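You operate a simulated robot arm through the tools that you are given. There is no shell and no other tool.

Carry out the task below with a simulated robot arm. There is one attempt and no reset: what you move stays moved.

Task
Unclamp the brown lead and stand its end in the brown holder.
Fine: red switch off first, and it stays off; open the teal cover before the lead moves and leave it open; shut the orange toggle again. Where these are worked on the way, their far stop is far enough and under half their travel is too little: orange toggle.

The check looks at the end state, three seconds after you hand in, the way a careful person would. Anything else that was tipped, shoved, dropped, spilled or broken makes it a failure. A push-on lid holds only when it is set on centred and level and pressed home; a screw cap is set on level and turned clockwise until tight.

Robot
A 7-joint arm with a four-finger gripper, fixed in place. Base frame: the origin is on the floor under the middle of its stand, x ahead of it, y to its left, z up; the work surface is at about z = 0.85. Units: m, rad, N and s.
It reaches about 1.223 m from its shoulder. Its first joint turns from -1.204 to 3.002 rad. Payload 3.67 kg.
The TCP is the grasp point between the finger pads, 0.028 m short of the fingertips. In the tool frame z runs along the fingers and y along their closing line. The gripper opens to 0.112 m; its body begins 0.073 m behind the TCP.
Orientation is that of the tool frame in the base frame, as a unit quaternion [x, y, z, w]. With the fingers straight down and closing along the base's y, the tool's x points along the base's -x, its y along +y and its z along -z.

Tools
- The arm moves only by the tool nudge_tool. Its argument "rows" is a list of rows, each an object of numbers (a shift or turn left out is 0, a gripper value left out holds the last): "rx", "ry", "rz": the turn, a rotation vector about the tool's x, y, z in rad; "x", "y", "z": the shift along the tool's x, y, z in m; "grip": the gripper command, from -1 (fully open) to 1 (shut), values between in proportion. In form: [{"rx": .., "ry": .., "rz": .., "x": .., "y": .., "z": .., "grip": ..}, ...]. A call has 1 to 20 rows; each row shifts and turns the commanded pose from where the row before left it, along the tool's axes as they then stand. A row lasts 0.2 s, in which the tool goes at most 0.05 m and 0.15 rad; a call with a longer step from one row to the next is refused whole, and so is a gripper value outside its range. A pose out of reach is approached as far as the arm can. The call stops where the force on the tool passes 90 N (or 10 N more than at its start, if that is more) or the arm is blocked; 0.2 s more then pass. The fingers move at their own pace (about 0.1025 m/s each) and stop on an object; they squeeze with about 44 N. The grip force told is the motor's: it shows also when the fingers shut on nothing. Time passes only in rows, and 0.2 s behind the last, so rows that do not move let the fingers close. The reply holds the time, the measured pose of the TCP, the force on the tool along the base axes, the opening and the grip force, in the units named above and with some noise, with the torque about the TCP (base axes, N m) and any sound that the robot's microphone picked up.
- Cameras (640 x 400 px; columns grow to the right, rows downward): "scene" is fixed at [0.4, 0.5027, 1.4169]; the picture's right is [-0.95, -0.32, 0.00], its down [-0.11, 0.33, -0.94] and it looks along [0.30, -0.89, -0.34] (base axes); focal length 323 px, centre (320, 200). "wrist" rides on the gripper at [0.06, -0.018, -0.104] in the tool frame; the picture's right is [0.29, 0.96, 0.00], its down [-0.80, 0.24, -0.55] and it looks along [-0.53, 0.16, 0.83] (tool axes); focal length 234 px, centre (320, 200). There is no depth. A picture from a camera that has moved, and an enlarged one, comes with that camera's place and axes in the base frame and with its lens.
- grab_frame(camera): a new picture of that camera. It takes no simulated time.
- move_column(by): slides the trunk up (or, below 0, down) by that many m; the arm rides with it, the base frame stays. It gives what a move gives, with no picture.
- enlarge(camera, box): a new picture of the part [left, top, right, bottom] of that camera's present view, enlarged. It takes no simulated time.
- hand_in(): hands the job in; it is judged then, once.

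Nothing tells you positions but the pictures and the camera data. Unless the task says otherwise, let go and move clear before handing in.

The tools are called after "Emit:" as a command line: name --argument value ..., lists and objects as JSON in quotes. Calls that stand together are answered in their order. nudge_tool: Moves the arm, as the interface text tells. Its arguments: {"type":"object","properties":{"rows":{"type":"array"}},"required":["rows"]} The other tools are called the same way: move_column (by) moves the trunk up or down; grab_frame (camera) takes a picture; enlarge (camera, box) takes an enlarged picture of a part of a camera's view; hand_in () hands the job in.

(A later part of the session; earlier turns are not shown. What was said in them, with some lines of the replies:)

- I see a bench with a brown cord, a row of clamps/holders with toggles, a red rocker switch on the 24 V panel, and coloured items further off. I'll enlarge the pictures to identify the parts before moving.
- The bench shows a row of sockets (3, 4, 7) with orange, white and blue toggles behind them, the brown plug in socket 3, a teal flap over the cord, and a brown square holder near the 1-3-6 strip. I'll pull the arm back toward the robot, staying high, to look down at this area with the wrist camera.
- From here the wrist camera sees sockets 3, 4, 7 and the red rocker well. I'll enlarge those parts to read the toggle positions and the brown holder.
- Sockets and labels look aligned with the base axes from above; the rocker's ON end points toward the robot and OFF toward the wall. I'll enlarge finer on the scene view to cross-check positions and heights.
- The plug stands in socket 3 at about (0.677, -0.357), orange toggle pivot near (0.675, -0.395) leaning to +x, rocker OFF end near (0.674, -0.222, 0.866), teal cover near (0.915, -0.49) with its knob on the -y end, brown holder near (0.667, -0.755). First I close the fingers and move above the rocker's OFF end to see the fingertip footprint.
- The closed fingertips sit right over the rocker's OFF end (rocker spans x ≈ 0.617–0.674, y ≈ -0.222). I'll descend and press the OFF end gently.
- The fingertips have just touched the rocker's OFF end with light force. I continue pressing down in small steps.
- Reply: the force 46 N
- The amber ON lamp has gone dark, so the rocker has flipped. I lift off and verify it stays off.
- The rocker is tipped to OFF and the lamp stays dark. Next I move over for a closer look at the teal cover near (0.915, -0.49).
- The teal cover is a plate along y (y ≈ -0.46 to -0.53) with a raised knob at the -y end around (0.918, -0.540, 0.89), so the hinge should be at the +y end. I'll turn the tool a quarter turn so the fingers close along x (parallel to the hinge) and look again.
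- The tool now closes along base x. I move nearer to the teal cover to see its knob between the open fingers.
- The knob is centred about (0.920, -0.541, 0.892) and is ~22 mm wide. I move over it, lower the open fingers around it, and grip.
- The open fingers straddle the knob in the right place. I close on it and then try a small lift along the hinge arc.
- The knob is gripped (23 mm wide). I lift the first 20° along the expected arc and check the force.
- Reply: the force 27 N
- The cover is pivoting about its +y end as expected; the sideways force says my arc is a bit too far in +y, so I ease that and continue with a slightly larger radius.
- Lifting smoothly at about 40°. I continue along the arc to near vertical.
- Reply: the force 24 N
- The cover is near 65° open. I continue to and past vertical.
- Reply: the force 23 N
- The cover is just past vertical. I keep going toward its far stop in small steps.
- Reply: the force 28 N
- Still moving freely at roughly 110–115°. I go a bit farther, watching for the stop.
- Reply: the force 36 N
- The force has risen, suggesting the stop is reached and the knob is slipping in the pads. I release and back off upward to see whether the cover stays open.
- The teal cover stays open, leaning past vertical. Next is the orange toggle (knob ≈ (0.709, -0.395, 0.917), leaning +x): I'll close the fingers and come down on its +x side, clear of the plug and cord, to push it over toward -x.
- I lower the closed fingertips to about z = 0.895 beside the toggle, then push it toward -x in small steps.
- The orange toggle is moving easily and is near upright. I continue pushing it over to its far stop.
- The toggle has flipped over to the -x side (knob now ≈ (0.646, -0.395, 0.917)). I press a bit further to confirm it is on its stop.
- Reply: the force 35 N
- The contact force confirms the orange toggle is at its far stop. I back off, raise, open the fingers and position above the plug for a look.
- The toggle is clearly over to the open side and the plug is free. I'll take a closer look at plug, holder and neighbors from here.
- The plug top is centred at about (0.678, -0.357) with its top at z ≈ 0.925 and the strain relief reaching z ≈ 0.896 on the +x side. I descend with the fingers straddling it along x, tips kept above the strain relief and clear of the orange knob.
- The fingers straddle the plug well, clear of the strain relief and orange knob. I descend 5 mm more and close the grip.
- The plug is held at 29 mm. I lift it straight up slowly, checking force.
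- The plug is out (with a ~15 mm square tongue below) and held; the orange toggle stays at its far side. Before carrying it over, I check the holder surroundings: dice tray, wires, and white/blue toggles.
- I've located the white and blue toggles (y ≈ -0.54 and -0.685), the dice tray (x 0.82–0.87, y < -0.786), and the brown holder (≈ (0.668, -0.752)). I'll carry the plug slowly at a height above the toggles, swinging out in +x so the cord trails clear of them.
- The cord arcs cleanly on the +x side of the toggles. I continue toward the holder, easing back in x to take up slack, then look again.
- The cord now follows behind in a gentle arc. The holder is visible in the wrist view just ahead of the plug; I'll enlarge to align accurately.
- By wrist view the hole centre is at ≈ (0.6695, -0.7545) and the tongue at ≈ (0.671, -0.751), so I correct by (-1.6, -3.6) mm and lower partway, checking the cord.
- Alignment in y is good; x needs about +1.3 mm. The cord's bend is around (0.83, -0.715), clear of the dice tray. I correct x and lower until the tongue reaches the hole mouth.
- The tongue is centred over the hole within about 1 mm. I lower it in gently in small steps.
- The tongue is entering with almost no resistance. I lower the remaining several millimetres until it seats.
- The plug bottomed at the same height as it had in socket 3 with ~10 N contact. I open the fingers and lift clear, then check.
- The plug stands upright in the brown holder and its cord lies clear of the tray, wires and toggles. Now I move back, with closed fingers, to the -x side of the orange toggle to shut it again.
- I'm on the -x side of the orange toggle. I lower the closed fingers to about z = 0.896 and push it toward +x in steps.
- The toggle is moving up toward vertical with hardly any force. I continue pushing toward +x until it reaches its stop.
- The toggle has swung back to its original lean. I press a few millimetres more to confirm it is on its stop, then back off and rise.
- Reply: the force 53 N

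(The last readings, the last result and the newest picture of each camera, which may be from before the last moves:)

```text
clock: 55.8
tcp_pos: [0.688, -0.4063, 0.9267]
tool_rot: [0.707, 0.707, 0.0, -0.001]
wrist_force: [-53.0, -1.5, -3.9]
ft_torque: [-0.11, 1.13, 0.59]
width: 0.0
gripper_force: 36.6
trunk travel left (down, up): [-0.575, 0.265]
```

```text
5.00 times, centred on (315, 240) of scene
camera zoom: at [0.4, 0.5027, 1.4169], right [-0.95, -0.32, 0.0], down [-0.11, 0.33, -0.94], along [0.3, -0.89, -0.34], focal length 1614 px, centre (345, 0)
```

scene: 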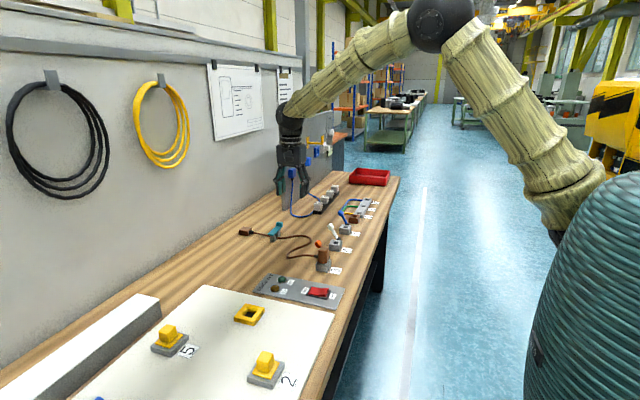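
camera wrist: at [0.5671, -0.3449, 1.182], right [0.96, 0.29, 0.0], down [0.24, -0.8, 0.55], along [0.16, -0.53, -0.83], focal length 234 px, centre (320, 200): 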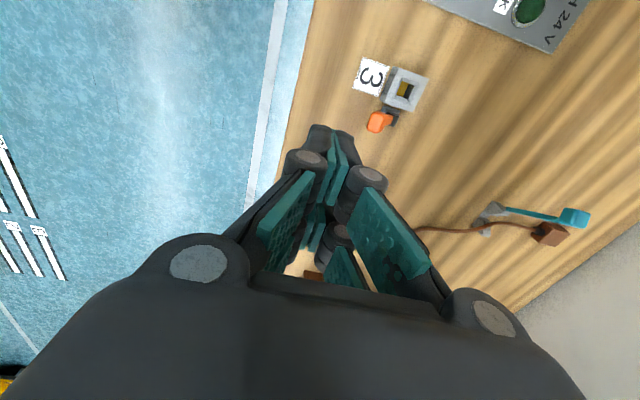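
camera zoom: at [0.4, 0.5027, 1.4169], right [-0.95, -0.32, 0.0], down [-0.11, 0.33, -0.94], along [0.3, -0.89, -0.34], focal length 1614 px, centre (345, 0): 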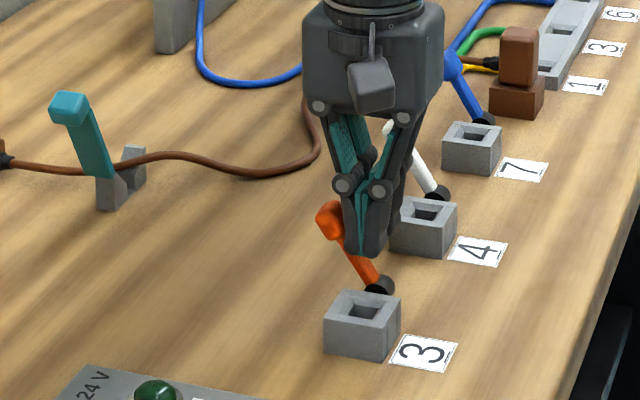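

The toggle is firmly against its shut stop. I back off, rise well clear, and check everything once more.

Emit:
nudge_tool --rows '[{"y": -0.012}, {"y": -0.012}, {"z": -0.045}, {"z": -0.045}, {"z": -0.045}, {"z": -0.045}, {"y": -0.04}, {"y": -0.04}, {}]'

Emit:
grab_frame --camera "scene"

Emit:
enlarge --camera "scene" --box '[230, 170, 390, 310]'

Emit:
enlarge --camera "scene" --box '[330, 180, 390, 235]'

Emit:
enlarge --camera "scene" --box '[255, 220, 355, 310]'

Emit:
grab_frame --camera "wrist"

```text
clock: 57.8
tcp_pos: [0.5894, -0.406, 1.1061]
tool_rot: [0.707, 0.707, 0.0, -0.001]
wrist_force: [-0.3, 0.2, -0.5]
ft_torque: [0.01, 0.04, -0.01]
width: 0.0001
gripper_force: 35.7
trunk travel left (down, up): [-0.575, 0.265]
```

```text
taken
```

scene: 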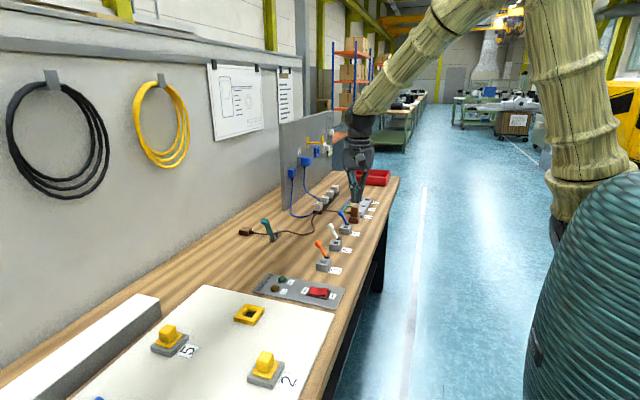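

```text
2.86 times, centred on (310, 240) of scene
camera zoom: at [0.4, 0.5027, 1.4169], right [-0.95, -0.32, 0.0], down [-0.11, 0.33, -0.94], along [0.3, -0.89, -0.34], focal length 922 px, centre (349, 86)
```

zoom: 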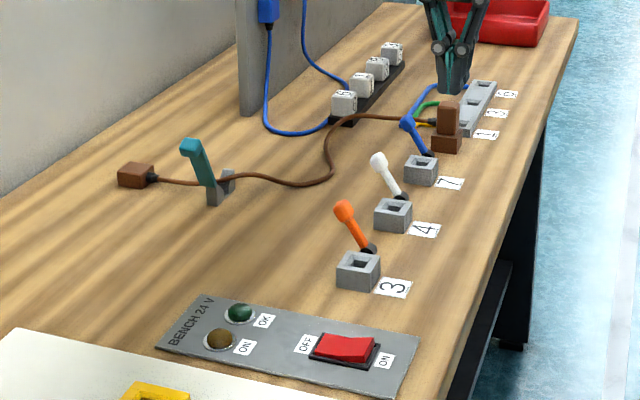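

```text
7.27 times, centred on (360, 208) of scene
camera zoom: at [0.4, 0.5027, 1.4169], right [-0.95, -0.32, 0.0], down [-0.11, 0.33, -0.94], along [0.3, -0.89, -0.34], focal length 2347 px, centre (29, 146)
```

zoom: 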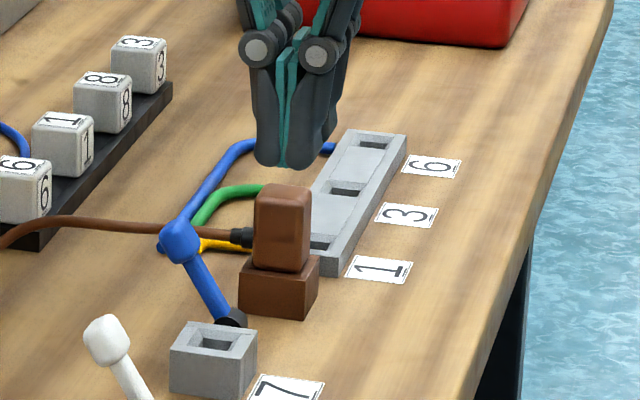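

```text
4.44 times, centred on (305, 265) of scene
camera zoom: at [0.4, 0.5027, 1.4169], right [-0.95, -0.32, 0.0], down [-0.11, 0.33, -0.94], along [0.3, -0.89, -0.34], focal length 1434 px, centre (387, -89)
```

zoom: 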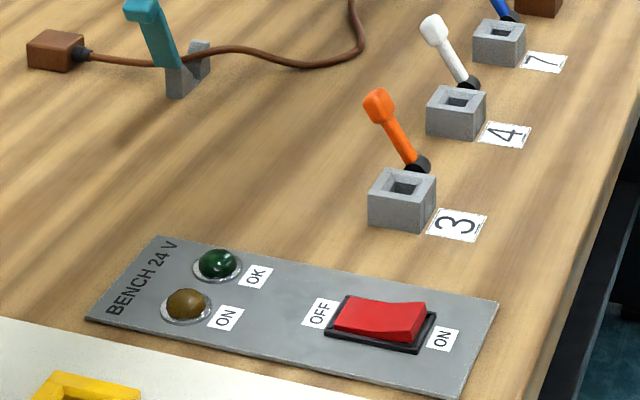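

```text
taken
camera wrist: at [0.5714, -0.3451, 1.2082], right [0.96, 0.29, 0.0], down [0.24, -0.8, 0.55], along [0.16, -0.53, -0.83], focal length 234 px, centre (320, 200)
```

wrist: 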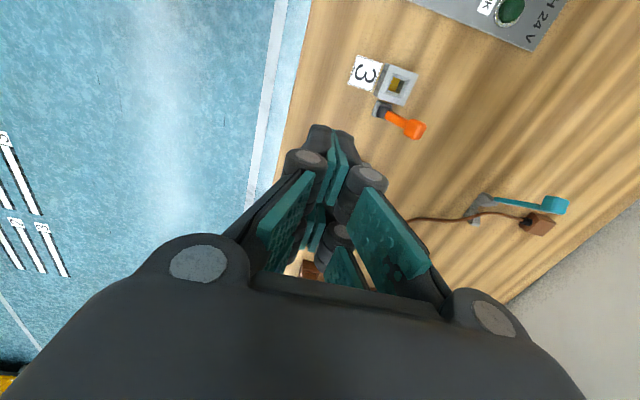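

All conditions look met: the brown plug stands seated in the brown holder, the red switch is off with its lamp dark, the teal cover is open, the orange toggle is shut again, the other toggles and dice are untouched, and the arm is clear. I hand in.

Emit:
hand_in

```text
The job is handed in.
```

I've handed the job in. Everything looked right in the last pictures before that, but no verdict came back, so I don't know the result.

- **Brown lead:** its plug is out of socket 3 and stands upright in the brown holder, with the same seated height it had in the socket. The cord lies clear of the dice tray, the wires and the toggles.
- **Red switch:** I turned it off first. Its lamp went dark and stayed dark.
- **Teal cover:** I opened it past vertical before moving the lead. It stays open on its own.
- **Orange toggle:** I pushed it to its far stop to free the plug, then back firmly onto its shut stop afterwards.

In those pictures nothing else had moved or tipped, and the arm was clear of the bench with nothing in its grip.
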